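You operate a simulated robot arm through the tools that you are given. There is no shell and no other tool. Be economical: measure what you need, move in short steps, check, and stop when the job is done.

You are at the controls of a simulated two-armed robot. One attempt, no reset.

Task
Butter the middle of the round tin, holding it steady.
Fine: one hand holds the tin while the other brushes; red brush, butter from the yellow dish; tube base out on the island top first; brush back in the white crock. A coat counts when it lies all over at full strength: go over it till it gets no stronger.

The check looks at the end state, three seconds after you hand in, the way a careful person would. Anything else that was tipped, shoved, dropped, spilled or broken makes it a failure.

Robot
Two 7-joint arms with two-finger parallel grippers on one trunk that stands fixed in place. Base frame: the origin is at the foot of the trunk, x ahead of it, y to its left, z up; the work surface is at about z = 0.93. Readings come in m, rad, newtons and seconds.
The left shoulder is at [0.07, 0.174, 1.44], the right one opposite. With the tool pointing down near the work surface each hand reaches from about 0.1 to 0.84 m from the base axis, measured 20 degrees to its own side. Payload 3.91 kg a hand.
The TCP of each hand is the grasp point between the finger pads, 0.03 m short of the fingertips. In the tool frame z runs along the fingers and y along their closing line. Largest opening 0.11 m; finger width 0.02, thickness 0.01; the body of the gripper, 0.048 by 0.112 m, starts 0.055 m behind the TCP.
Orientation is told as [roll, pitch, yaw] about the base's x, y, z axes, in that order, counted from this pose: with the fingers straight down and closing along the base's y, the tool's x points along the base's -x, its y along +y and its z along -z.

Tools
- The arms move only by the tool send_rows. It takes "left_rows", "right_rows" or both (then of equal length, played together; a hand with none holds still); each is a list of rows, each an object (a shift or turn left out is 0, a gripper value left out holds the last) with "xyz": the shift along the base's x, y, z in units of 400 mm (1.0 is 400 mm), a list of three; "dr": the turn, a rotation vector about the base's x, y, z in units of 90 degrees (1.0 is 90 degrees), a list of three; "gripper": the opening in per cent of the stroke, from 0 (shut) to 100 (fully open). In form: [{"xyz": [x, y, z], "dr": [ax, ay, az], "gripper": gripper}, ...]. A call has 1 to 20 rows; each row is the pose to reach, as a shift and turn from the pose commanded when the call began. A call with a number of a shift or a turn outside -1 to 1 is refused whole. Rows are played at 5 a second. More than 0.05 m and 0.15 rad between two rows, or a gripper value outside its range, and nothing of the call is played. A pose out of reach is approached as far as the arm can. The call stops where the force on the tool passes 80 N (or 10 N more than at its start, if that is more) or the arm is blocked; 0.2 s more then pass. Each finger travels about 0.108 m/s and halts on what it meets, pressing with about 33 N; the grip force reading is that of the motor and also rises with nothing between the fingers. The clock runs only during rows and for 0.2 s after the last one: add rows that repeat a pose to give the fingers time. It gives the time, the measured TCP pose, the force on the tool (base axes), the opening and the grip force at its end, in the units of the frame above (readings bear some noise), with the torque about the TCP (base axes, N m) and any sound that the robot's microphone picked up, and new pictures: "pictures" is both (left out), scene, wrist or none (wrist: the cameras of the hands that moved).
- Cameras (640 x 400 px; columns grow to the right, rows downward): "scene" is now at [0.1294, -0.012, 1.6719]; the picture's right is [-0.13, -0.99, -0.00], its down [-0.72, 0.10, -0.69] and it looks along [0.68, -0.09, -0.72] (base axes); focal length 323 px, centre (320, 200). "left" rides on the left gripper at [0.08, -0.014, -0.114] in its tool frame; the picture's right is [0.18, 0.98, 0.00], its down [-0.78, 0.14, -0.62] and it looks along [-0.61, 0.11, 0.79] (tool axes); focal length 243 px, centre (320, 200). "right" rides on the right gripper at [0.08, 0.015, -0.114] in its tool frame; the picture's right is [-0.18, 0.98, 0.00], its down [-0.78, -0.14, -0.62] and it looks along [-0.61, -0.11, 0.79] (tool axes); focal length 243 px, centre (320, 200).
- slide_trunk(by): slides the trunk up (or, below 0, down) by that many m; the arms and the scene camera ride with it, the base frame stays. It gives what a move gives, with no picture.
- aim_head(pan, tilt): turns the head with the scene camera to pan (to the left, within 1.501 rad either way) and tilt (down, from -0.506 to 1.204), counted from straight ahead of the robot. It gives what a move gives, and a new picture of the scene camera.
- probe_pixels(camera, pixels): for up to 12 pixels [column, row] of the newest picture of that camera ("zoom" is the newest enlarged one), the place [x, y, z] in the base frame of the surface seen there, good to about 0.002 m. It takes no simulated time.
- close_up(camera, box): a new picture of the part [left, top, right, bottom] of that camera's present view, enlarged. It takes no simulated time.
- close_job(): hands the job in; it is judged then, once.

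Go step by step. Measure first, check grasps and placings, and put right what went wrong. The budget is 80 turns and 200 pictures, counting those below and the enlarged ones. Unless the task says otherwise, let go and move clear before handing in.

The tools are called after "Emit:" by a JSON object that holds its "op" and its "data". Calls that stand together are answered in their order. send_rows: Moves the arms, as the interface text tells. Its arguments: {"type":"object","properties":{"left_rows":{"type":"array"},"right_rows":{"type":"array"},"pictures":{"type":"string","enum":["both","scene","wrist","none"]}},"required":[]} The other tools are called the same way: slide_trunk (by) slides the trunk up or down; aim_head (pan, tilt) turns the head that bears the scene camera; probe_pixels (camera, pixels) gives the place of the surface under pixels of a picture; close_up (camera, box) takes an enlarged picture of a part of a camera's view; close_job () hands the job in.

At the start:

```text
time: 0.0
left_position: [0.5745, 0.0602, 1.3899]
left_tcp_rot: [0.0, -0.001, 0.001]
left_contact_force: [0.0, 0.1, -0.1]
left_moment: [-0.03, 0.02, 0.0]
left_width: 0.1101
left_grasp_force: 0.1
right_position: [0.4251, -0.2633, 1.3597]
right_tcp_rot: [0.002, -0.001, -0.001]
right_contact_force: [-0.4, 0.8, 0.8]
right_moment: [-0.04, -0.01, 0.01]
right_width: 0.1099
right_grasp_force: 0.1
trunk travel left (down, up): [-0.875, 0.065]
head pan, tilt: [-0.133, 0.81]
```

scene: 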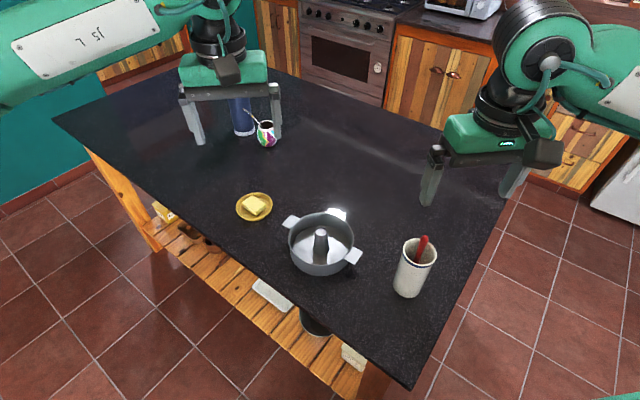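
right: 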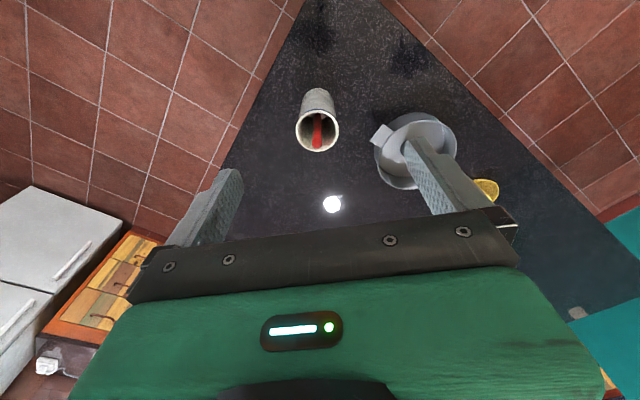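
left: 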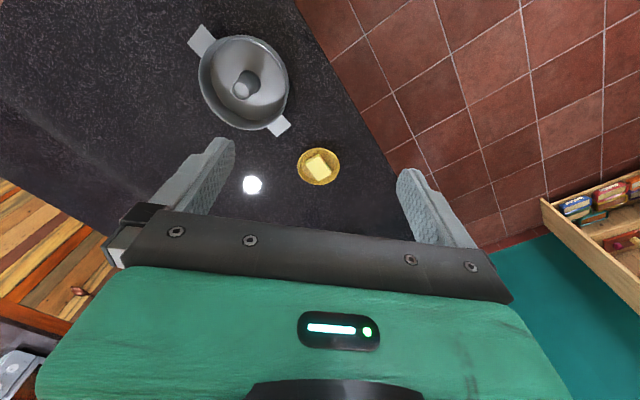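

The scene shows the tin with its tube at about (320,243), the crock with the red brush at (412,268), and the butter dish at (254,207). I'll enlarge these and measure them first.

Emit:
{"op": "close_up", "data": {"camera": "scene", "box": [220, 170, 460, 320]}}

Emit:
{"op": "probe_pixels", "data": {"camera": "scene", "pixels": [[320, 232], [320, 260], [300, 260], [345, 250], [290, 222], [354, 257], [337, 213], [423, 240], [410, 290], [254, 205], [240, 208], [270, 205]]}}

Emit:
{"op": "close_up", "data": {"camera": "left", "box": [170, 10, 350, 200]}}

Emit:
{"op": "close_up", "data": {"camera": "right", "box": [270, 70, 510, 220]}}

```text
2.67 times, centred on (340, 245) of scene
```

zoom: 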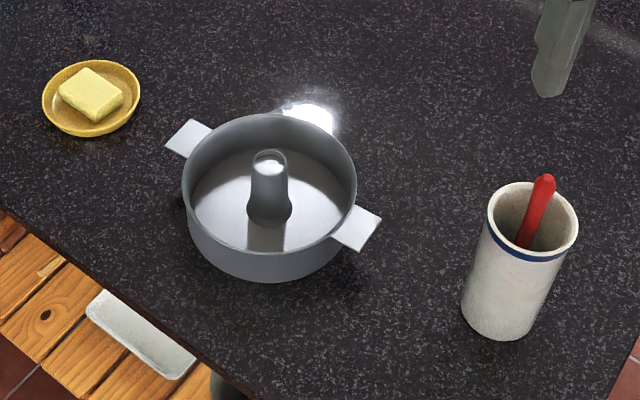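

```text
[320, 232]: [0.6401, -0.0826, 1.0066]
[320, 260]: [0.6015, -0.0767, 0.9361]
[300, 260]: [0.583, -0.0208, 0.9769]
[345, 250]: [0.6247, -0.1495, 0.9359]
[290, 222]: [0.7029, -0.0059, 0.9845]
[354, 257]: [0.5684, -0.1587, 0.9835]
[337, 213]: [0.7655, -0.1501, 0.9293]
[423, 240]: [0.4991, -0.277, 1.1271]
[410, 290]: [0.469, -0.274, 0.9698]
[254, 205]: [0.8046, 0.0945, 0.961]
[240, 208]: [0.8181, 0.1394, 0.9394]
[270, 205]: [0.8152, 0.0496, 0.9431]
```

```text
2.11 times, centred on (260, 105) of left
```

zoom: 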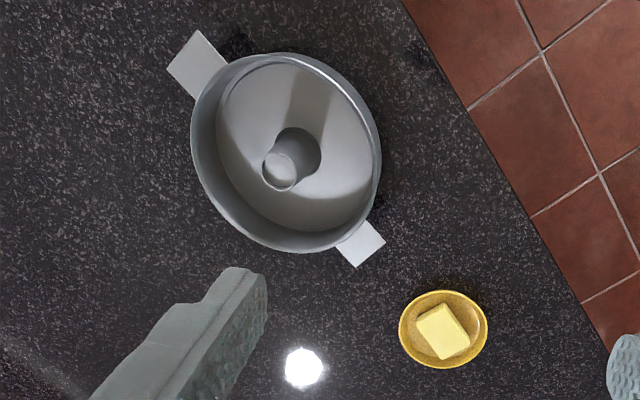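

```text
2.67 times, centred on (390, 145) of right
```

zoom: 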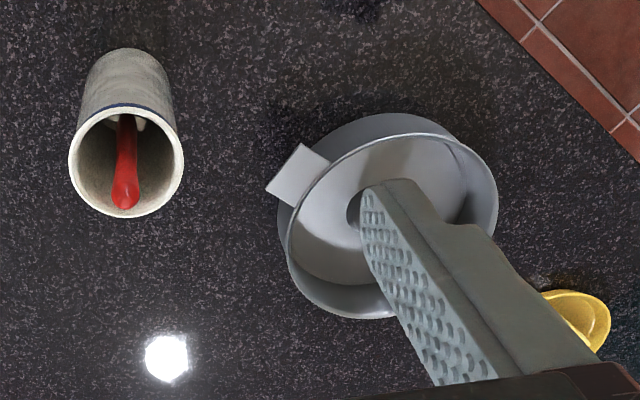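

The tube stands about 2 cm proud of the rim, near (0.635,-0.082), and the tabs are at rim height. I'll measure the tube, rim, tabs and brush handle more finely.

Emit:
{"op": "close_up", "data": {"camera": "scene", "box": [275, 195, 371, 285]}}

Emit:
{"op": "probe_pixels", "data": {"camera": "zoom", "pixels": [[300, 110], [300, 125], [300, 140], [300, 160], [270, 150], [330, 150], [300, 200], [270, 180], [330, 180], [300, 260], [200, 220], [400, 220]]}}

Emit:
{"op": "close_up", "data": {"camera": "scene", "box": [380, 220, 450, 305]}}

```text
4.44 times, centred on (323, 240) of scene
```

zoom: 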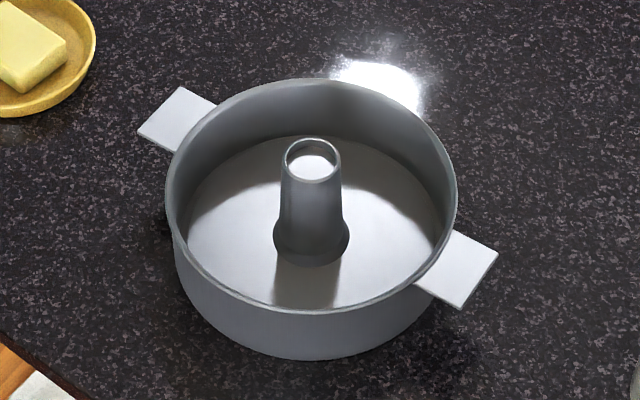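

```text
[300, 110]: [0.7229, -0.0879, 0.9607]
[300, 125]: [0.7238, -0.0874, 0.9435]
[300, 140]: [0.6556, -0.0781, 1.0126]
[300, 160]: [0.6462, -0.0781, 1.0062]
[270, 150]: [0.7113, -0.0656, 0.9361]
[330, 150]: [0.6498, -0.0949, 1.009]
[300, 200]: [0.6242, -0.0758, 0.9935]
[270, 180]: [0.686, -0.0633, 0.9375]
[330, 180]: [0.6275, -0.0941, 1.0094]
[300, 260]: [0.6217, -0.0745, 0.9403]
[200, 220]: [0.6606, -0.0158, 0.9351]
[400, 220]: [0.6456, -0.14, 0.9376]
```

```text
4.71 times, centred on (415, 262) of scene
```

zoom: 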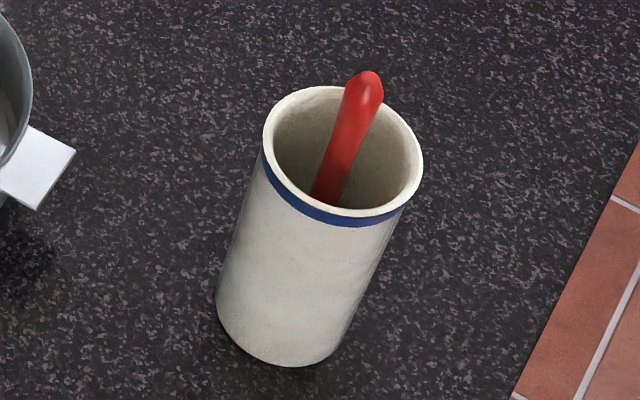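

Emit:
{"op": "probe_pixels", "data": {"camera": "zoom", "pixels": [[368, 76], [365, 95], [350, 130], [335, 165], [325, 190], [268, 140], [418, 165], [345, 213], [310, 88], [220, 290], [340, 340], [280, 360]]}}

Emit:
{"op": "close_up", "data": {"camera": "scene", "box": [200, 170, 320, 245]}}

Emit:
{"op": "probe_pixels", "data": {"camera": "scene", "pixels": [[289, 225], [337, 213], [350, 262], [358, 256], [284, 222], [297, 216], [408, 380], [510, 190], [245, 215], [262, 196], [236, 200], [272, 205]]}}

```text
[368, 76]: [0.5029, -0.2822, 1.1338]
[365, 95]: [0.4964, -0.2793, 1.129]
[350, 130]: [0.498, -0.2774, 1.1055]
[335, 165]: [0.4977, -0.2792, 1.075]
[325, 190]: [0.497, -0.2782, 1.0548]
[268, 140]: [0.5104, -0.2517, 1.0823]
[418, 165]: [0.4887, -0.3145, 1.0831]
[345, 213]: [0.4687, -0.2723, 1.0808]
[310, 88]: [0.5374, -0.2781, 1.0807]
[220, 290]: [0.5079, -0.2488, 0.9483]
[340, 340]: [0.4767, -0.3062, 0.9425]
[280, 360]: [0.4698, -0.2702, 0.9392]
```

```text
5.33 times, centred on (260, 208) of scene
```

zoom: 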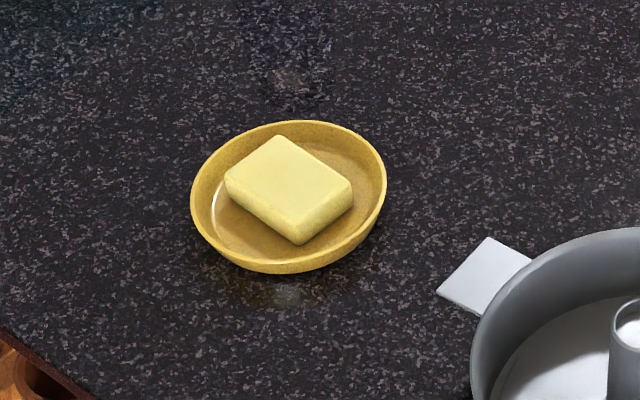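

```text
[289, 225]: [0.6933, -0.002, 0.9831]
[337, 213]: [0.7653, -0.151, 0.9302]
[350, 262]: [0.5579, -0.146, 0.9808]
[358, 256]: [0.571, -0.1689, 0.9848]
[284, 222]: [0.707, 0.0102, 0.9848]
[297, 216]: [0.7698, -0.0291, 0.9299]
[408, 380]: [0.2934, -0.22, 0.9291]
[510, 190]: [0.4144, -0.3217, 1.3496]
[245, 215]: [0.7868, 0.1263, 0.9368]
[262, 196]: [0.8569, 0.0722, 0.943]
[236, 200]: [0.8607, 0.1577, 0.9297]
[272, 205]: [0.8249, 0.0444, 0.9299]
```

The tube's top centre is near (0.640,-0.085) at z 1.012, and the brush handle stands nearly upright at (0.500,-0.279), top at 1.134. I'll move the left hand aside and bring the right hand above the tube.

Emit:
{"op": "send_rows", "data": {"right_rows": [{"xyz": [0.09, 0.074, 0]}, {"xyz": [0.18, 0.148, 0]}, {"xyz": [0.27, 0.222, 0]}, {"xyz": [0.36, 0.296, 0]}, {"xyz": [0.45, 0.37, 0]}, {"xyz": [0.537, 0.445, 0]}, {"xyz": [0.537, 0.445, -0.12]}, {"xyz": [0.537, 0.445, -0.24]}, {"xyz": [0.537, 0.445, -0.36]}, {"xyz": [0.537, 0.445, -0.48]}, {"xyz": [0.537, 0.445, -0.6]}, {"xyz": [0.537, 0.445, -0.65]}], "left_rows": [{"xyz": [-0.05, 0.1, 0]}, {"xyz": [-0.1, 0.2, 0]}, {"xyz": [-0.15, 0.3, 0]}, {"xyz": [-0.2, 0.4, 0]}, {"xyz": [-0.25, 0.5, 0]}, {"xyz": [-0.3, 0.55, 0]}, {"xyz": [-0.3, 0.55, 0]}, {"xyz": [-0.3, 0.55, 0]}, {"xyz": [-0.3, 0.55, 0]}, {"xyz": [-0.3, 0.55, 0]}, {"xyz": [-0.3, 0.55, 0]}, {"xyz": [-0.3, 0.55, 0]}], "pictures": "both"}}

```text
time: 2.6
left_position: [0.4569, 0.2817, 1.3876]
left_tcp_rot: [-0.003, 0.001, -0.001]
left_contact_force: [0.1, 0.7, 0.2]
left_moment: [-0.02, -0.02, 0.04]
left_width: 0.1101
left_grasp_force: 0.1
right_position: [0.6392, -0.0831, 1.0987]
right_tcp_rot: [-0.001, 0.0, 0.0]
right_contact_force: [0.3, -0.5, 0.3]
right_moment: [0.03, 0.0, -0.03]
right_width: 0.1097
right_grasp_force: 0.0
trunk travel left (down, up): [-0.875, 0.065]
head pan, tilt: [-0.133, 0.81]
```

scene: 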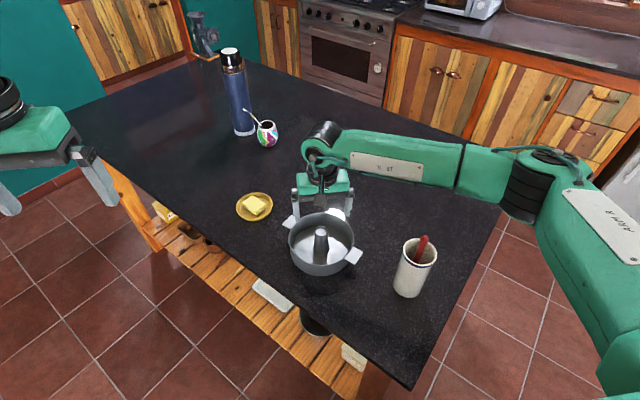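
right: 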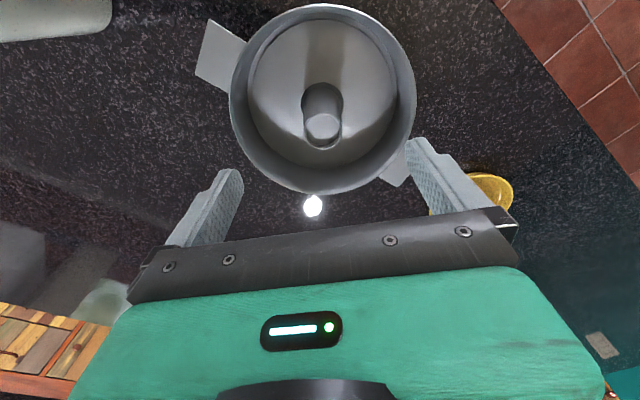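
left: 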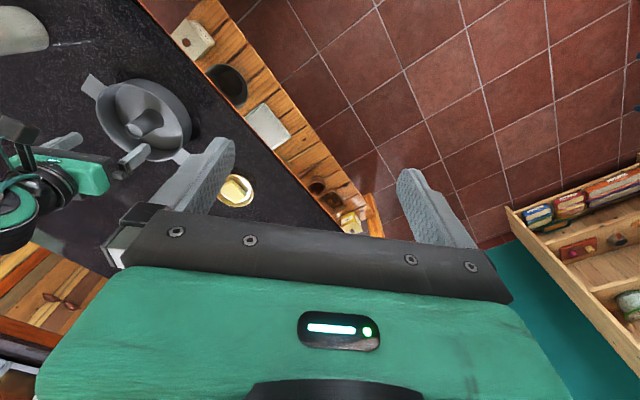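

The right hand is over the tube, and the tube top shows at (322,130) in its picture. I'll check the tube's position from here.

Emit:
{"op": "probe_pixels", "data": {"camera": "right", "pixels": [[322, 118], [322, 130], [322, 145], [309, 130], [336, 130], [322, 95], [240, 90], [405, 80], [325, 10], [317, 190], [265, 150], [375, 150]]}}

Emit:
{"op": "close_up", "data": {"camera": "right", "box": [190, 0, 450, 200]}}

```text
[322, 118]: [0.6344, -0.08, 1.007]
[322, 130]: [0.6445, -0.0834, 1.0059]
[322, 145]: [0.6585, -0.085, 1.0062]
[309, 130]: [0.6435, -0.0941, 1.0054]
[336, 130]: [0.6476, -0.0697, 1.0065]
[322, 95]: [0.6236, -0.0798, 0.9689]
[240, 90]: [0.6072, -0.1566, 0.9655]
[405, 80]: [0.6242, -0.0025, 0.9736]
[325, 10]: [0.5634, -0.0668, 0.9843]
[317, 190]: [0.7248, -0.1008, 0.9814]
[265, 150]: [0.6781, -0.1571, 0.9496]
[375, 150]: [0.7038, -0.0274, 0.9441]
```

```text
2.00 times, centred on (320, 100) of right
```

zoom: 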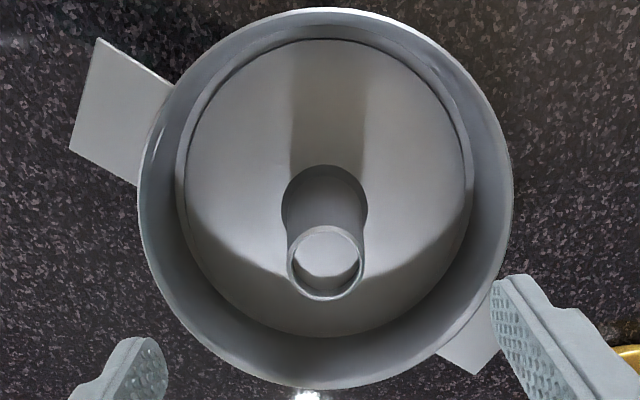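

The tube axis is at about (0.645,-0.083). I'll go down 0.117 m with the x corrected and close.

Emit:
{"op": "send_rows", "data": {"right_rows": [{"xyz": [0.015, 0, -0.1]}, {"xyz": [0.015, 0, -0.2]}, {"xyz": [0.015, 0, -0.292]}, {"xyz": [0.015, 0, -0.292], "gripper": 60}, {"xyz": [0.015, 0, -0.292], "gripper": 30}, {"xyz": [0.015, 0, -0.292], "gripper": 0}, {"xyz": [0.015, 0, -0.292], "gripper": 0}, {"xyz": [0.015, 0, -0.292], "gripper": 0}], "pictures": "both"}}

```text
time: 4.4
left_position: [0.4554, 0.2811, 1.3878]
left_tcp_rot: [-0.002, -0.002, 0.0]
left_contact_force: [-0.4, -0.5, -0.4]
left_moment: [0.01, -0.01, 0.01]
left_width: 0.1098
left_grasp_force: 0.2
right_position: [0.6465, -0.0867, 0.9818]
right_tcp_rot: [0.002, 0.0, -0.002]
right_contact_force: [-0.2, 0.0, -0.7]
right_moment: [0.01, 0.04, 0.01]
right_width: 0.0382
right_grasp_force: 32.7
trunk travel left (down, up): [-0.875, 0.065]
head pan, tilt: [-0.133, 0.81]
```

scene: 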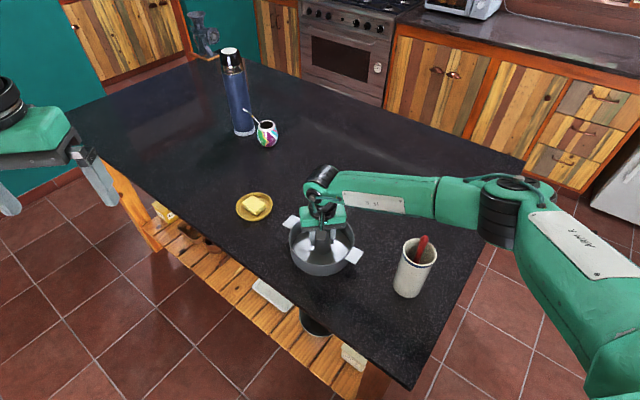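
right: 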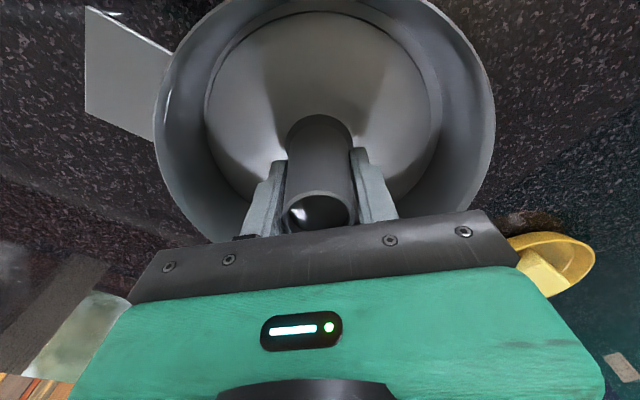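

The tube is gripped: opening 0.038, force 33 N. I'll lift slowly by 4 cm and see whether the tin comes up too.

Emit:
{"op": "send_rows", "data": {"right_rows": [{"xyz": [0, 0, 0.025]}, {"xyz": [0, 0, 0.05]}, {"xyz": [0, 0, 0.075]}, {"xyz": [0, 0, 0.1]}], "pictures": "both"}}

Emit:
{"op": "close_up", "data": {"camera": "scene", "box": [260, 180, 380, 290]}}

```text
time: 5.4
left_position: [0.4553, 0.2813, 1.3882]
left_tcp_rot: [0.001, 0.001, 0.001]
left_contact_force: [-0.1, 0.0, 0.4]
left_moment: [0.02, 0.02, 0.03]
left_width: 0.11
left_grasp_force: 0.0
right_position: [0.6446, -0.0853, 1.0231]
right_tcp_rot: [0.002, 0.0, -0.002]
right_contact_force: [-0.4, 0.3, -1.2]
right_moment: [0.01, 0.0, -0.02]
right_width: 0.0382
right_grasp_force: 33.1
trunk travel left (down, up): [-0.875, 0.065]
head pan, tilt: [-0.133, 0.81]
```

scene: 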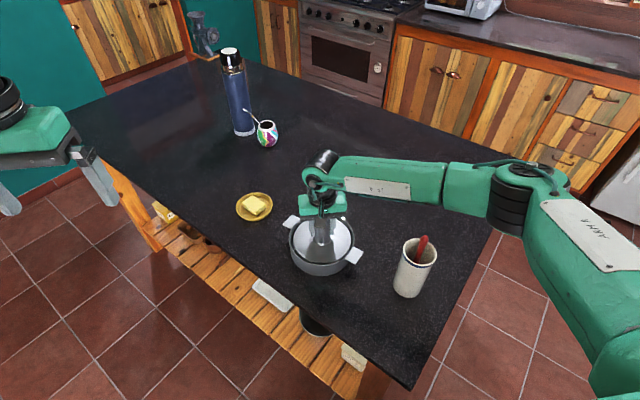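
right: 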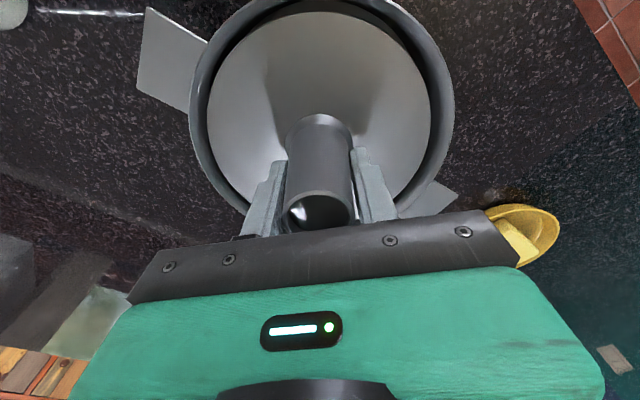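

```text
3.64 times, centred on (320, 235) of scene
```

zoom: 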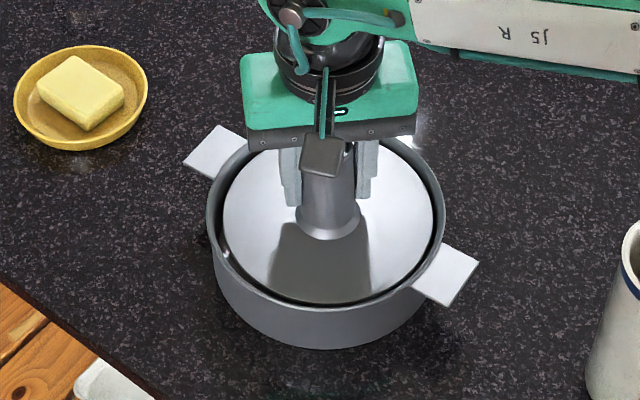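

The base came out alone and the tin stayed put. I'll lift higher, carry it to about (0.76,-0.26) and lower it to just above the island top.

Emit:
{"op": "send_rows", "data": {"right_rows": [{"xyz": [0, 0, 0.08]}, {"xyz": [0, 0, 0.16]}, {"xyz": [0.06, -0.09, 0.16]}, {"xyz": [0.12, -0.18, 0.16]}, {"xyz": [0.18, -0.27, 0.16]}, {"xyz": [0.24, -0.36, 0.16]}, {"xyz": [0.288, -0.437, 0.16]}, {"xyz": [0.288, -0.437, 0.08]}, {"xyz": [0.288, -0.437, 0]}, {"xyz": [0.288, -0.437, -0.07]}, {"xyz": [0.288, -0.437, -0.07]}], "pictures": "both"}}

Emit:
{"op": "close_up", "data": {"camera": "scene", "box": [270, 150, 440, 290]}}

```text
time: 7.8
left_position: [0.456, 0.2819, 1.3884]
left_tcp_rot: [-0.001, 0.0, -0.001]
left_contact_force: [-0.2, 0.2, -0.2]
left_moment: [0.03, -0.01, -0.02]
left_width: 0.11
left_grasp_force: 0.1
right_position: [0.7609, -0.2618, 0.9948]
right_tcp_rot: [0.0, 0.001, -0.002]
right_contact_force: [0.2, -0.5, -1.4]
right_moment: [0.01, -0.01, 0.0]
right_width: 0.0382
right_grasp_force: 32.9
trunk travel left (down, up): [-0.875, 0.065]
head pan, tilt: [-0.133, 0.81]
```

scene: 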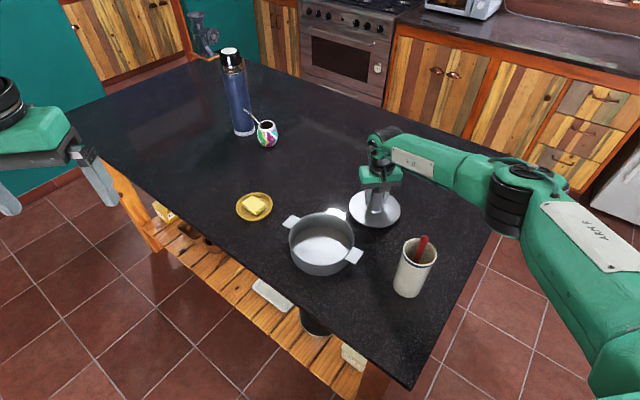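
right: 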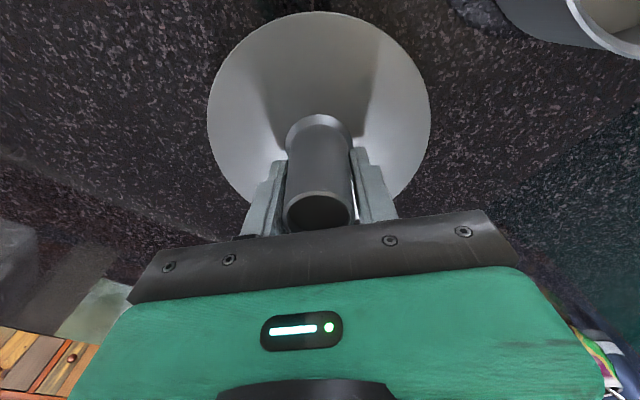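

```text
2.86 times, centred on (355, 220) of scene
```

zoom: 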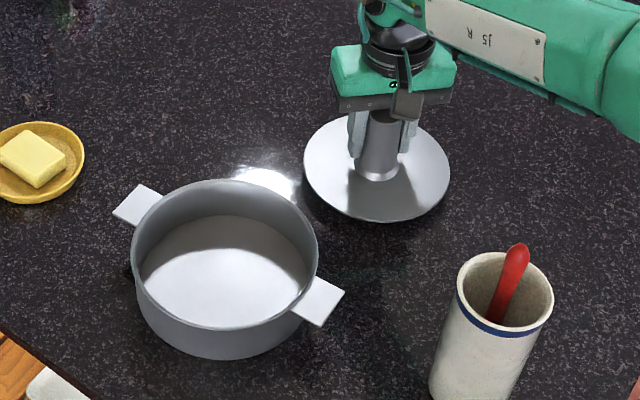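

The tin has its own flat floor. I'll lower the base in 2 mm steps until it touches.

Emit:
{"op": "send_rows", "data": {"right_rows": [{"xyz": [0, 0, -0.01]}, {"xyz": [0, 0, -0.02]}, {"xyz": [0, 0, -0.027]}, {"xyz": [0, 0, -0.031]}, {"xyz": [0, 0, -0.034]}, {"xyz": [0, 0, -0.037]}], "pictures": "none"}}

Emit:
{"op": "close_up", "data": {"camera": "right", "box": [190, 0, 450, 240]}}

```text
time: 9.2
left_position: [0.4561, 0.2815, 1.3884]
left_tcp_rot: [0.001, 0.002, 0.0]
left_contact_force: [0.5, 0.5, 0.1]
left_moment: [0.0, 0.01, 0.0]
left_width: 0.11
left_grasp_force: 0.0
right_position: [0.7626, -0.2593, 0.9798]
right_tcp_rot: [0.003, 0.001, -0.001]
right_contact_force: [0.1, 0.7, -1.1]
right_moment: [-0.03, 0.03, 0.02]
right_width: 0.0381
right_grasp_force: 33.4
trunk travel left (down, up): [-0.875, 0.065]
head pan, tilt: [-0.133, 0.81]
```

```text
1.67 times, centred on (320, 120) of right
```

zoom: 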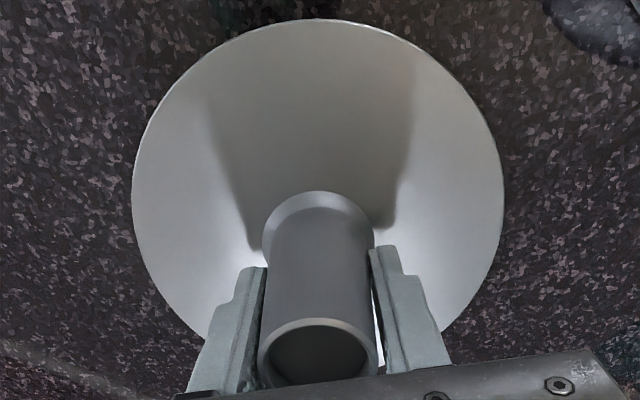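

No contact yet (force still -1.1 N, the weight of the base). I'll go on down in 1 mm steps.

Emit:
{"op": "send_rows", "data": {"right_rows": [{"xyz": [0, 0, -0.003]}, {"xyz": [0, 0, -0.006]}, {"xyz": [0, 0, -0.009]}], "pictures": "none"}}

Emit:
{"op": "probe_pixels", "data": {"camera": "right", "pixels": [[320, 20], [240, 150], [225, 60], [415, 60], [200, 150], [320, 60], [180, 60], [460, 60], [430, 120]]}}

```text
time: 10.0
left_position: [0.4551, 0.2805, 1.3886]
left_tcp_rot: [-0.001, -0.001, -0.001]
left_contact_force: [-0.5, 0.1, -0.1]
left_moment: [0.03, 0.03, -0.02]
left_width: 0.1103
left_grasp_force: 0.1
right_position: [0.7619, -0.2575, 0.9782]
right_tcp_rot: [0.001, -0.001, -0.002]
right_contact_force: [4.9, -0.6, 9.1]
right_moment: [0.07, 0.52, 0.08]
right_width: 0.038
right_grasp_force: 33.2
trunk travel left (down, up): [-0.875, 0.065]
head pan, tilt: [-0.133, 0.81]
```

```text
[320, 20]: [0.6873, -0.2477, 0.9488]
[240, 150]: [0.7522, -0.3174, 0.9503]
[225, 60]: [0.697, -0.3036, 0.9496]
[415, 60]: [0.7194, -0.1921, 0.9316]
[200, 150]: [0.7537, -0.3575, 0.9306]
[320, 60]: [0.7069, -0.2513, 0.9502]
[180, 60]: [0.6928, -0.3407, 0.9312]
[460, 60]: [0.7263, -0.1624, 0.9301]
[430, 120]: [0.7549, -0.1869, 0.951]
```

It touched (9 N up). I'll release, rise straight up, and park the right hand back and to the right.

Emit:
{"op": "send_rows", "data": {"right_rows": [{"xyz": [0, 0, 0.003], "gripper": 30}, {"xyz": [0, 0, 0.003], "gripper": 60}, {"xyz": [0, 0, 0.003], "gripper": 100}, {"xyz": [0, 0, 0.003], "gripper": 100}, {"xyz": [0, 0, 0.1]}, {"xyz": [0, 0, 0.2]}, {"xyz": [0, 0, 0.32]}, {"xyz": [0, 0, 0.44]}, {"xyz": [0, 0, 0.56]}, {"xyz": [0, 0, 0.68]}, {"xyz": [-0.09, -0.06, 0.72]}, {"xyz": [-0.18, -0.12, 0.72]}, {"xyz": [-0.27, -0.18, 0.72]}, {"xyz": [-0.36, -0.24, 0.72]}, {"xyz": [-0.45, -0.3, 0.72]}, {"xyz": [-0.54, -0.36, 0.72]}, {"xyz": [-0.63, -0.42, 0.72]}], "pictures": "scene"}}

Emit:
{"op": "close_up", "data": {"camera": "scene", "box": [270, 150, 440, 290]}}

Emit:
{"op": "probe_pixels", "data": {"camera": "zoom", "pixels": [[220, 230], [220, 280], [180, 260], [260, 260], [220, 318], [375, 130], [375, 210], [310, 170], [448, 170], [330, 290], [315, 320], [343, 295]]}}

```text
time: 13.6
left_position: [0.4546, 0.28, 1.3884]
left_tcp_rot: [0.0, -0.001, -0.002]
left_contact_force: [-0.6, 0.4, -0.8]
left_moment: [0.04, 0.0, 0.01]
left_width: 0.1098
left_grasp_force: 0.1
right_position: [0.5066, -0.43, 1.2652]
right_tcp_rot: [0.002, -0.002, -0.001]
right_contact_force: [0.6, -0.2, 0.8]
right_moment: [0.01, -0.03, 0.0]
right_width: 0.1103
right_grasp_force: 0.0
trunk travel left (down, up): [-0.875, 0.065]
head pan, tilt: [-0.133, 0.81]
```

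scene: 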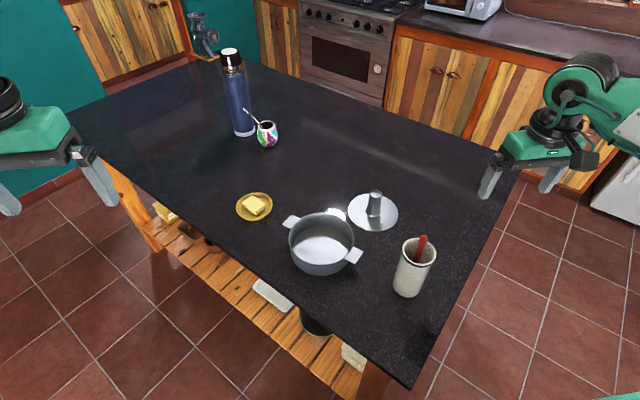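

```text
2.86 times, centred on (355, 220) of scene
```

zoom: 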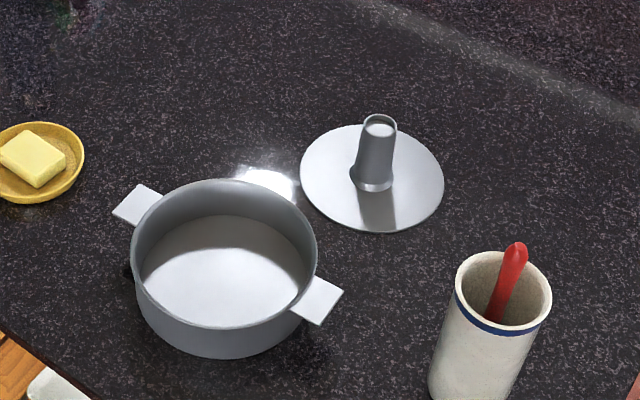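

```text
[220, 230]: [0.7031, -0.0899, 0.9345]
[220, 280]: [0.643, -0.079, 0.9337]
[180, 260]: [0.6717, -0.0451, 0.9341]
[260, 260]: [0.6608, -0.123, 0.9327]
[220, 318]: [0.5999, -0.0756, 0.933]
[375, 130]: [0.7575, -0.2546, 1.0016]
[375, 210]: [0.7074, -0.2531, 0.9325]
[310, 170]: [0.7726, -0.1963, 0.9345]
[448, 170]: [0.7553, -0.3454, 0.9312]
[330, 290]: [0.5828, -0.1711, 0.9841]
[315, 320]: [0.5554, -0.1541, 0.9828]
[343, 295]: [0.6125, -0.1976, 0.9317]
```

The base stands flat on the island, and the tin floor is at z 0.9335 with its centre at (0.644,-0.084). Next I'll bring the left hand, turned -90° in yaw so it stays clear of the holding hand later, toward the crock, with the right hand further out.

Emit:
{"op": "send_rows", "data": {"left_rows": [{"xyz": [0.01, -0.09, 0], "dr": [0, 0, -0.09]}, {"xyz": [0.02, -0.18, 0], "dr": [0, 0, -0.18]}, {"xyz": [0.03, -0.27, 0], "dr": [0, 0, -0.27]}, {"xyz": [0.04, -0.36, 0], "dr": [0, 0, -0.36]}, {"xyz": [0.05, -0.45, 0], "dr": [0, 0, -0.45]}, {"xyz": [0.06, -0.54, 0], "dr": [0, 0, -0.54]}, {"xyz": [0.07, -0.63, 0], "dr": [0, 0, -0.63]}, {"xyz": [0.08, -0.72, 0], "dr": [0, 0, -0.72]}, {"xyz": [0.09, -0.81, 0], "dr": [0, 0, -0.81]}, {"xyz": [0.1, -0.9, 0], "dr": [0, 0, -0.9]}, {"xyz": [0.11, -0.99, 0], "dr": [0, 0, -0.99]}, {"xyz": [0.11, -0.99, 0], "dr": [0, 0, -1.0]}], "right_rows": [{"xyz": [-0.06, -0.06, 0]}, {"xyz": [-0.12, -0.12, 0]}, {"xyz": [-0.18, -0.18, 0]}, {"xyz": [-0.24, -0.24, 0]}, {"xyz": [-0.25, -0.3, 0]}, {"xyz": [-0.25, -0.35, 0]}, {"xyz": [-0.25, -0.35, 0]}, {"xyz": [-0.25, -0.35, 0]}, {"xyz": [-0.25, -0.35, 0]}, {"xyz": [-0.25, -0.35, 0]}, {"xyz": [-0.25, -0.35, 0]}, {"xyz": [-0.25, -0.35, 0]}], "pictures": "both"}}

```text
time: 16.2
left_position: [0.475, -0.0953, 1.4001]
left_tcp_rot: [0.029, 0.048, -1.485]
left_contact_force: [0.0, -1.1, -0.5]
left_moment: [-0.02, -0.02, 0.0]
left_width: 0.1102
left_grasp_force: 0.1
left hand out of reach, approached as far as the arm can: row 11, 12
right_position: [0.4098, -0.5697, 1.2623]
right_tcp_rot: [0.002, 0.001, -0.001]
right_contact_force: [0.5, -1.4, -0.2]
right_moment: [0.01, -0.01, 0.0]
right_width: 0.1098
right_grasp_force: 0.0
trunk travel left (down, up): [-0.875, 0.065]
head pan, tilt: [-0.133, 0.81]
```

scene: 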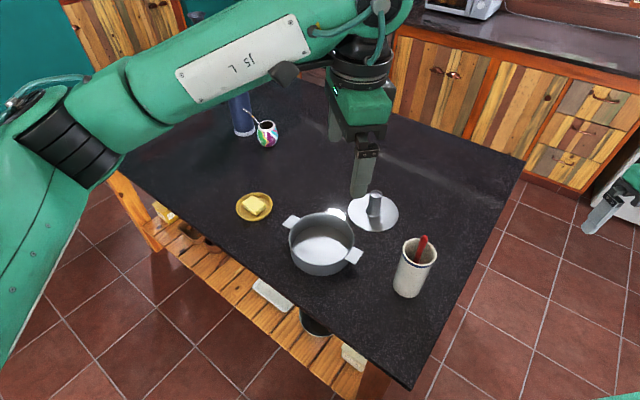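
right: 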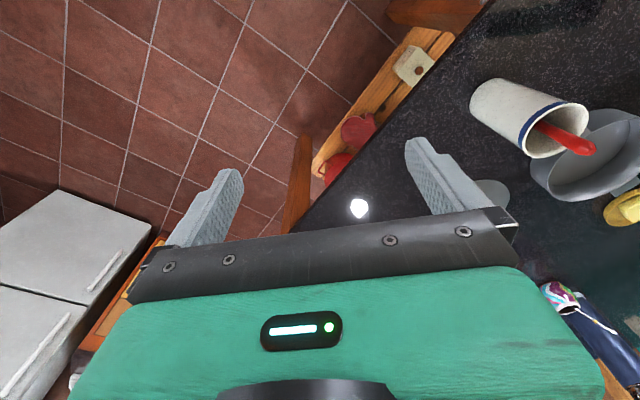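
left: 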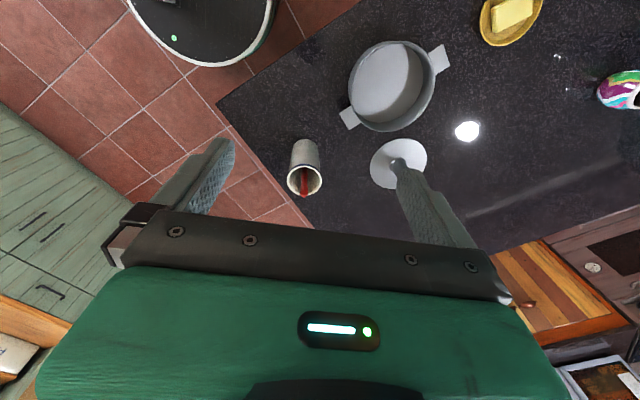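

The left hand stopped just short at (0.475,-0.095,1.40), high up with -85° yaw. I'll try lower, with about -50° yaw, which suits the arm's direction better.

Emit:
{"op": "send_rows", "data": {"left_rows": [{"xyz": [0, 0, -0.06], "dr": [0, 0, 0.09]}, {"xyz": [0, 0, -0.12], "dr": [0, 0, 0.18]}, {"xyz": [0, 0, -0.18], "dr": [0, 0, 0.27]}, {"xyz": [0, 0, -0.24], "dr": [0, 0, 0.36]}, {"xyz": [0, -0.06, -0.28], "dr": [0, 0, 0.44]}, {"xyz": [0, -0.12, -0.28], "dr": [0, 0, 0.44]}, {"xyz": [0, -0.18, -0.28], "dr": [0, 0, 0.44]}, {"xyz": [0, -0.24, -0.28], "dr": [0, 0, 0.44]}, {"xyz": [0, -0.3, -0.28], "dr": [0, 0, 0.44]}, {"xyz": [0, -0.36, -0.28], "dr": [0, 0, 0.44]}, {"xyz": [0, -0.415, -0.28], "dr": [0, 0, 0.44]}], "pictures": "both"}}

```text
time: 18.6
left_position: [0.4788, -0.2629, 1.289]
left_tcp_rot: [0.03, 0.047, -0.796]
left_contact_force: [-0.4, -0.3, -0.5]
left_moment: [0.01, -0.04, -0.01]
left_width: 0.1102
left_grasp_force: 0.1
right_position: [0.4082, -0.5685, 1.2635]
right_tcp_rot: [0.0, 0.0, -0.001]
right_contact_force: [-0.5, 0.0, 1.8]
right_moment: [0.02, 0.02, 0.01]
right_width: 0.1101
right_grasp_force: 0.1
trunk travel left (down, up): [-0.875, 0.065]
head pan, tilt: [-0.133, 0.81]
```

scene: 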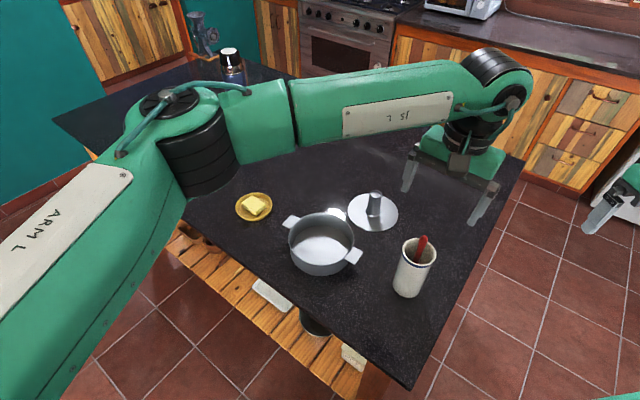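
left: 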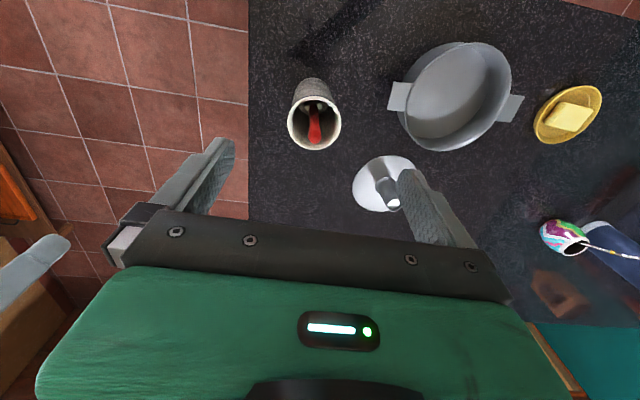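

The left hand reaches here; it is now at (0.479,-0.263,1.289) and slightly tilted. I'll measure the brush handle (312,125) from the wrist view.

Emit:
{"op": "close_up", "data": {"camera": "left", "box": [260, 60, 370, 170]}}

Emit:
{"op": "probe_pixels", "data": {"camera": "left", "pixels": [[315, 140], [315, 132], [313, 120], [312, 108], [290, 120], [340, 125], [314, 97], [314, 150]]}}

```text
3.64 times, centred on (315, 115) of left
```

zoom: 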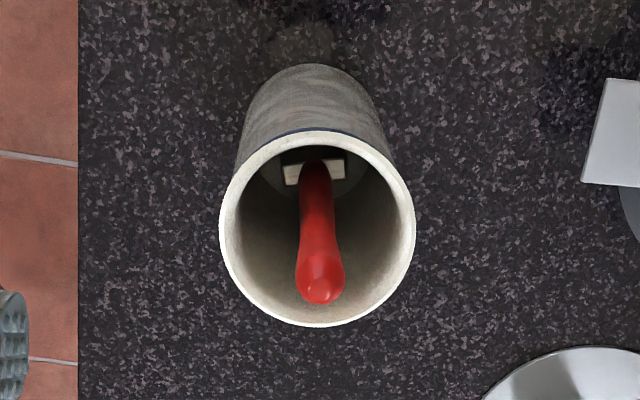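

```text
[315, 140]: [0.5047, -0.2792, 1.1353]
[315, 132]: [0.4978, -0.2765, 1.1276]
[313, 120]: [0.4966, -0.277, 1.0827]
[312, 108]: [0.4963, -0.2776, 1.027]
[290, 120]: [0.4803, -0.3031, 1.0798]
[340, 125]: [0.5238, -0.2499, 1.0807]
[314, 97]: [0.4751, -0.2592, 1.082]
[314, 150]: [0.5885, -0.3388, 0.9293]
```

The handle axis is at (0.502,-0.279) with its top at 1.135, and the bristle head is wide along my closing line. I'll move over it, level the hand, and stop just above.

Emit:
{"op": "send_rows", "data": {"left_rows": [{"xyz": [0.03, -0.02, -0.08], "dr": [-0.018, -0.004, 0]}, {"xyz": [0.058, -0.04, -0.16], "dr": [-0.035, -0.007, 0]}, {"xyz": [0.058, -0.04, -0.24], "dr": [-0.035, -0.007, 0]}, {"xyz": [0.058, -0.04, -0.26], "dr": [-0.035, -0.007, 0]}], "pictures": "both"}}

Emit:
{"op": "close_up", "data": {"camera": "scene", "box": [380, 170, 480, 310]}}

```text
time: 19.6
left_position: [0.502, -0.2781, 1.1838]
left_tcp_rot: [-0.003, 0.0, -0.794]
left_contact_force: [1.3, 0.0, 1.1]
left_moment: [-0.02, -0.03, 0.0]
left_width: 0.1101
left_grasp_force: 0.1
right_position: [0.4091, -0.5686, 1.2634]
right_tcp_rot: [0.001, 0.0, 0.0]
right_contact_force: [-0.5, 1.4, -0.5]
right_moment: [0.02, -0.04, 0.03]
right_width: 0.11
right_grasp_force: 0.0
trunk travel left (down, up): [-0.875, 0.065]
head pan, tilt: [-0.133, 0.81]
```

scene: 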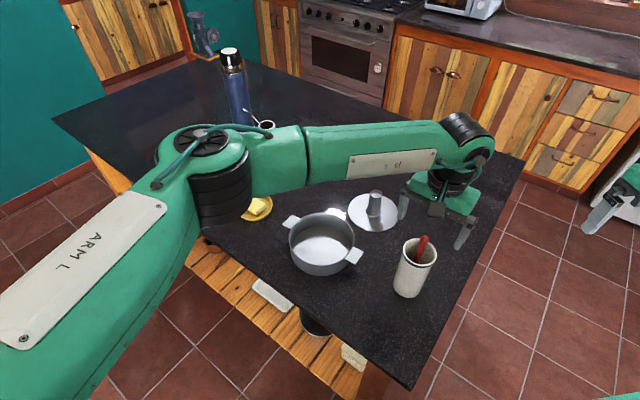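
left: 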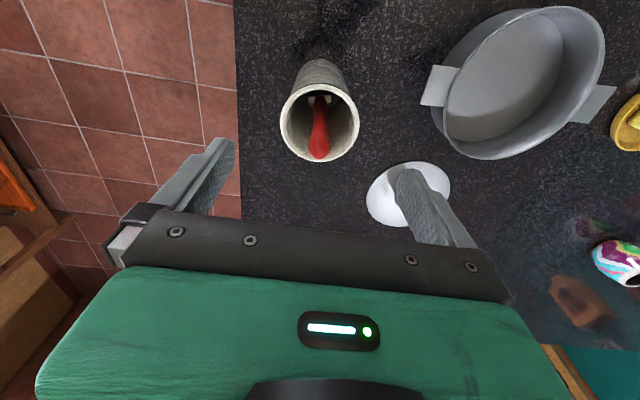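

```text
2.86 times, centred on (430, 240) of scene
```

zoom: 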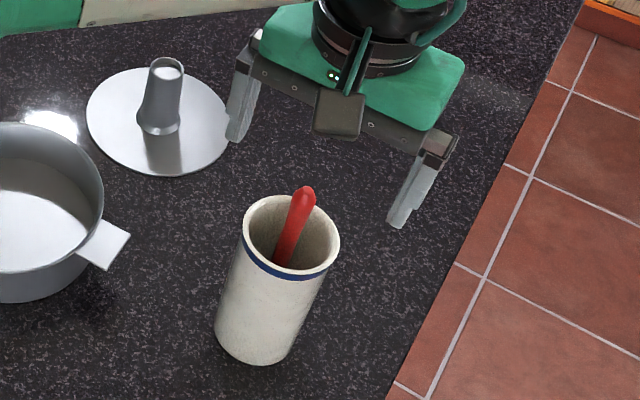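

The hand is centred over the handle. I'll lower to a TCP height of about 1.117, keeping the tips just above the crock rim, and close.

Emit:
{"op": "send_rows", "data": {"left_rows": [{"xyz": [0, -0.002, -0.09]}, {"xyz": [0, -0.002, -0.167]}, {"xyz": [0, -0.002, -0.167], "gripper": 60}, {"xyz": [0, -0.002, -0.167], "gripper": 30}, {"xyz": [0, -0.002, -0.167], "gripper": 0}, {"xyz": [0, -0.002, -0.167], "gripper": 0}, {"xyz": [0, -0.002, -0.167], "gripper": 0}, {"xyz": [0, -0.002, -0.167], "gripper": 0}], "pictures": "wrist"}}

Emit:
{"op": "close_up", "data": {"camera": "scene", "box": [380, 170, 480, 310]}}

```text
time: 21.4
left_position: [0.5016, -0.2803, 1.1188]
left_tcp_rot: [-0.004, 0.0, -0.796]
left_contact_force: [-0.2, 1.4, 0.5]
left_moment: [-0.01, 0.0, 0.0]
left_width: 0.0137
left_grasp_force: 32.8
right_position: [0.4101, -0.569, 1.2631]
right_tcp_rot: [0.001, 0.0, -0.002]
right_contact_force: [0.0, 0.0, 0.7]
right_moment: [0.01, 0.0, 0.01]
right_width: 0.11
right_grasp_force: 0.1
trunk travel left (down, up): [-0.875, 0.065]
head pan, tilt: [-0.133, 0.81]
```

left: 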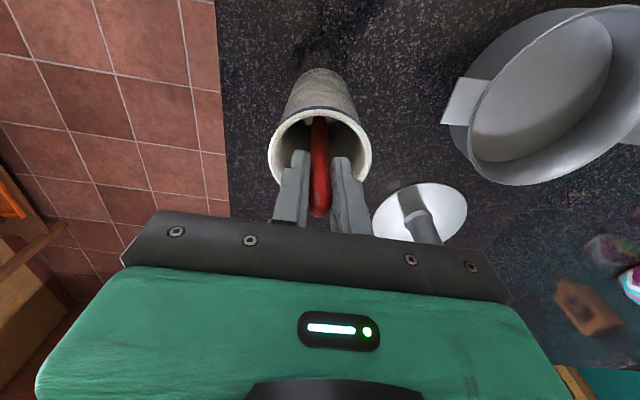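

```text
2.86 times, centred on (430, 240) of scene
```

zoom: 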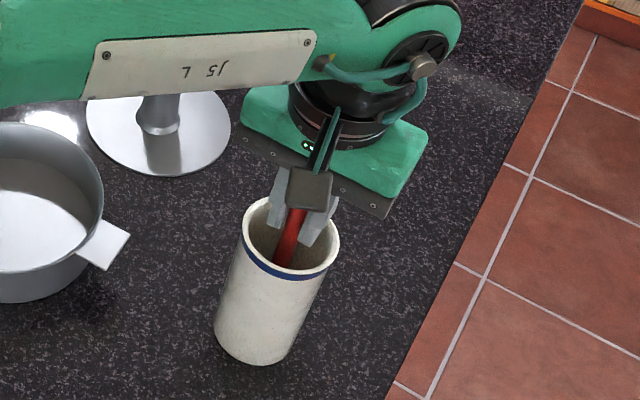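

The handle is gripped (opening 13.7 mm). I'll lift straight up by 0.2 m.

Emit:
{"op": "send_rows", "data": {"left_rows": [{"xyz": [0, 0, 0.05]}, {"xyz": [0, 0, 0.12]}, {"xyz": [0, 0, 0.2]}, {"xyz": [0, 0, 0.28]}, {"xyz": [0, 0, 0.36]}, {"xyz": [0, 0, 0.44]}, {"xyz": [0, 0, 0.48]}], "pictures": "both"}}

Emit:
{"op": "close_up", "data": {"camera": "scene", "box": [370, 130, 500, 300]}}

Emit:
{"op": "close_up", "data": {"camera": "left", "box": [240, 60, 400, 230]}}

```text
time: 23.0
left_position: [0.4999, -0.2789, 1.3117]
left_tcp_rot: [-0.001, 0.001, -0.793]
left_contact_force: [-0.3, 0.2, -0.6]
left_moment: [0.0, -0.03, 0.0]
left_width: 0.0135
left_grasp_force: 33.3
right_position: [0.4084, -0.568, 1.263]
right_tcp_rot: [0.001, -0.001, -0.004]
right_contact_force: [0.0, -0.1, -0.7]
right_moment: [-0.04, 0.0, 0.02]
right_width: 0.1098
right_grasp_force: 0.0
trunk travel left (down, up): [-0.875, 0.065]
head pan, tilt: [-0.133, 0.81]
```

scene: 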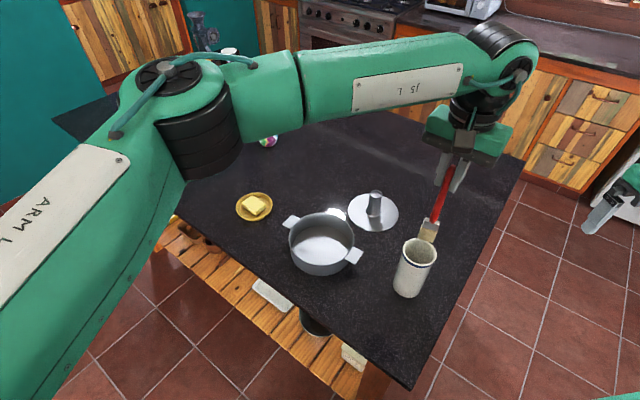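
left: 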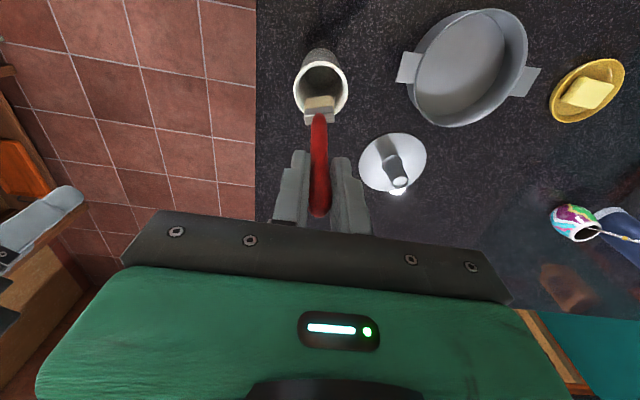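

```text
2.35 times, centred on (435, 215) of scene
```

zoom: 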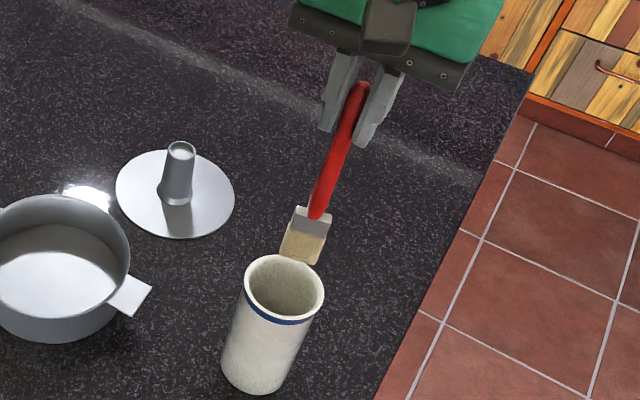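

```text
2.35 times, centred on (320, 145) of left
```

zoom: 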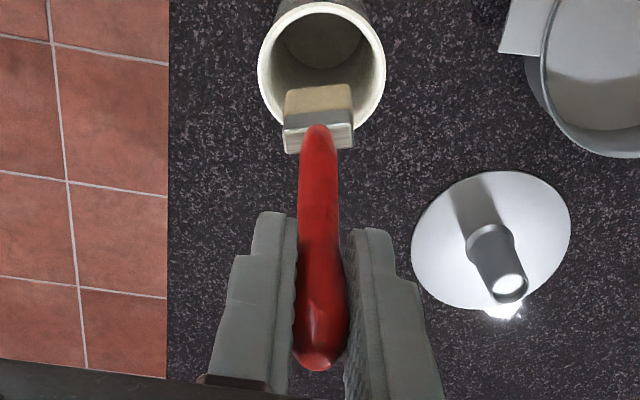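

The brush is free of the crock; I'll measure its bristle tip relative to the TCP.

Emit:
{"op": "probe_pixels", "data": {"camera": "scene", "pixels": [[427, 241], [431, 234], [424, 238], [434, 239], [433, 222], [440, 200], [426, 229]]}}

Emit:
{"op": "close_up", "data": {"camera": "scene", "box": [410, 205, 455, 255]}}

Emit:
{"op": "probe_pixels", "data": {"camera": "zoom", "pixels": [[190, 270], [240, 290], [270, 270], [230, 240], [300, 100], [240, 180]]}}

```text
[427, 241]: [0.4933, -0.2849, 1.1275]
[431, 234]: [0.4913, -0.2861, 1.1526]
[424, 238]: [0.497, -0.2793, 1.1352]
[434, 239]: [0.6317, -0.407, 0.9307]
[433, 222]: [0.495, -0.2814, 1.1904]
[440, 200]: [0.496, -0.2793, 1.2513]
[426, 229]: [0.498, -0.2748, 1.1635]
```

```text
8.00 times, centred on (432, 230) of scene
```

zoom: 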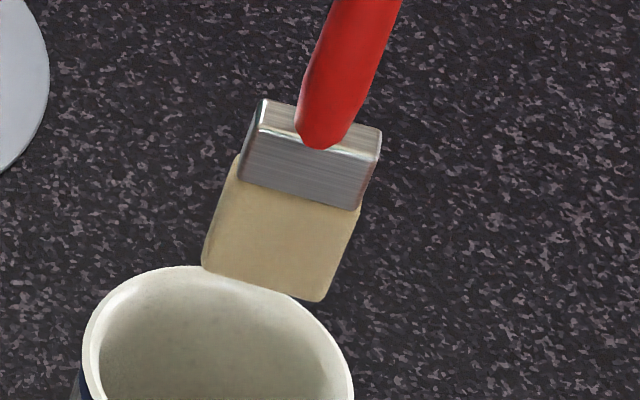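

```text
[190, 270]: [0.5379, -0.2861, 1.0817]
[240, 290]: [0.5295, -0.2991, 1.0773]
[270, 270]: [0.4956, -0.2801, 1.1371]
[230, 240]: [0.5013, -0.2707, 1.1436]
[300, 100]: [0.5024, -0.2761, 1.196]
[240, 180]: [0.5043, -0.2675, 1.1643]
```

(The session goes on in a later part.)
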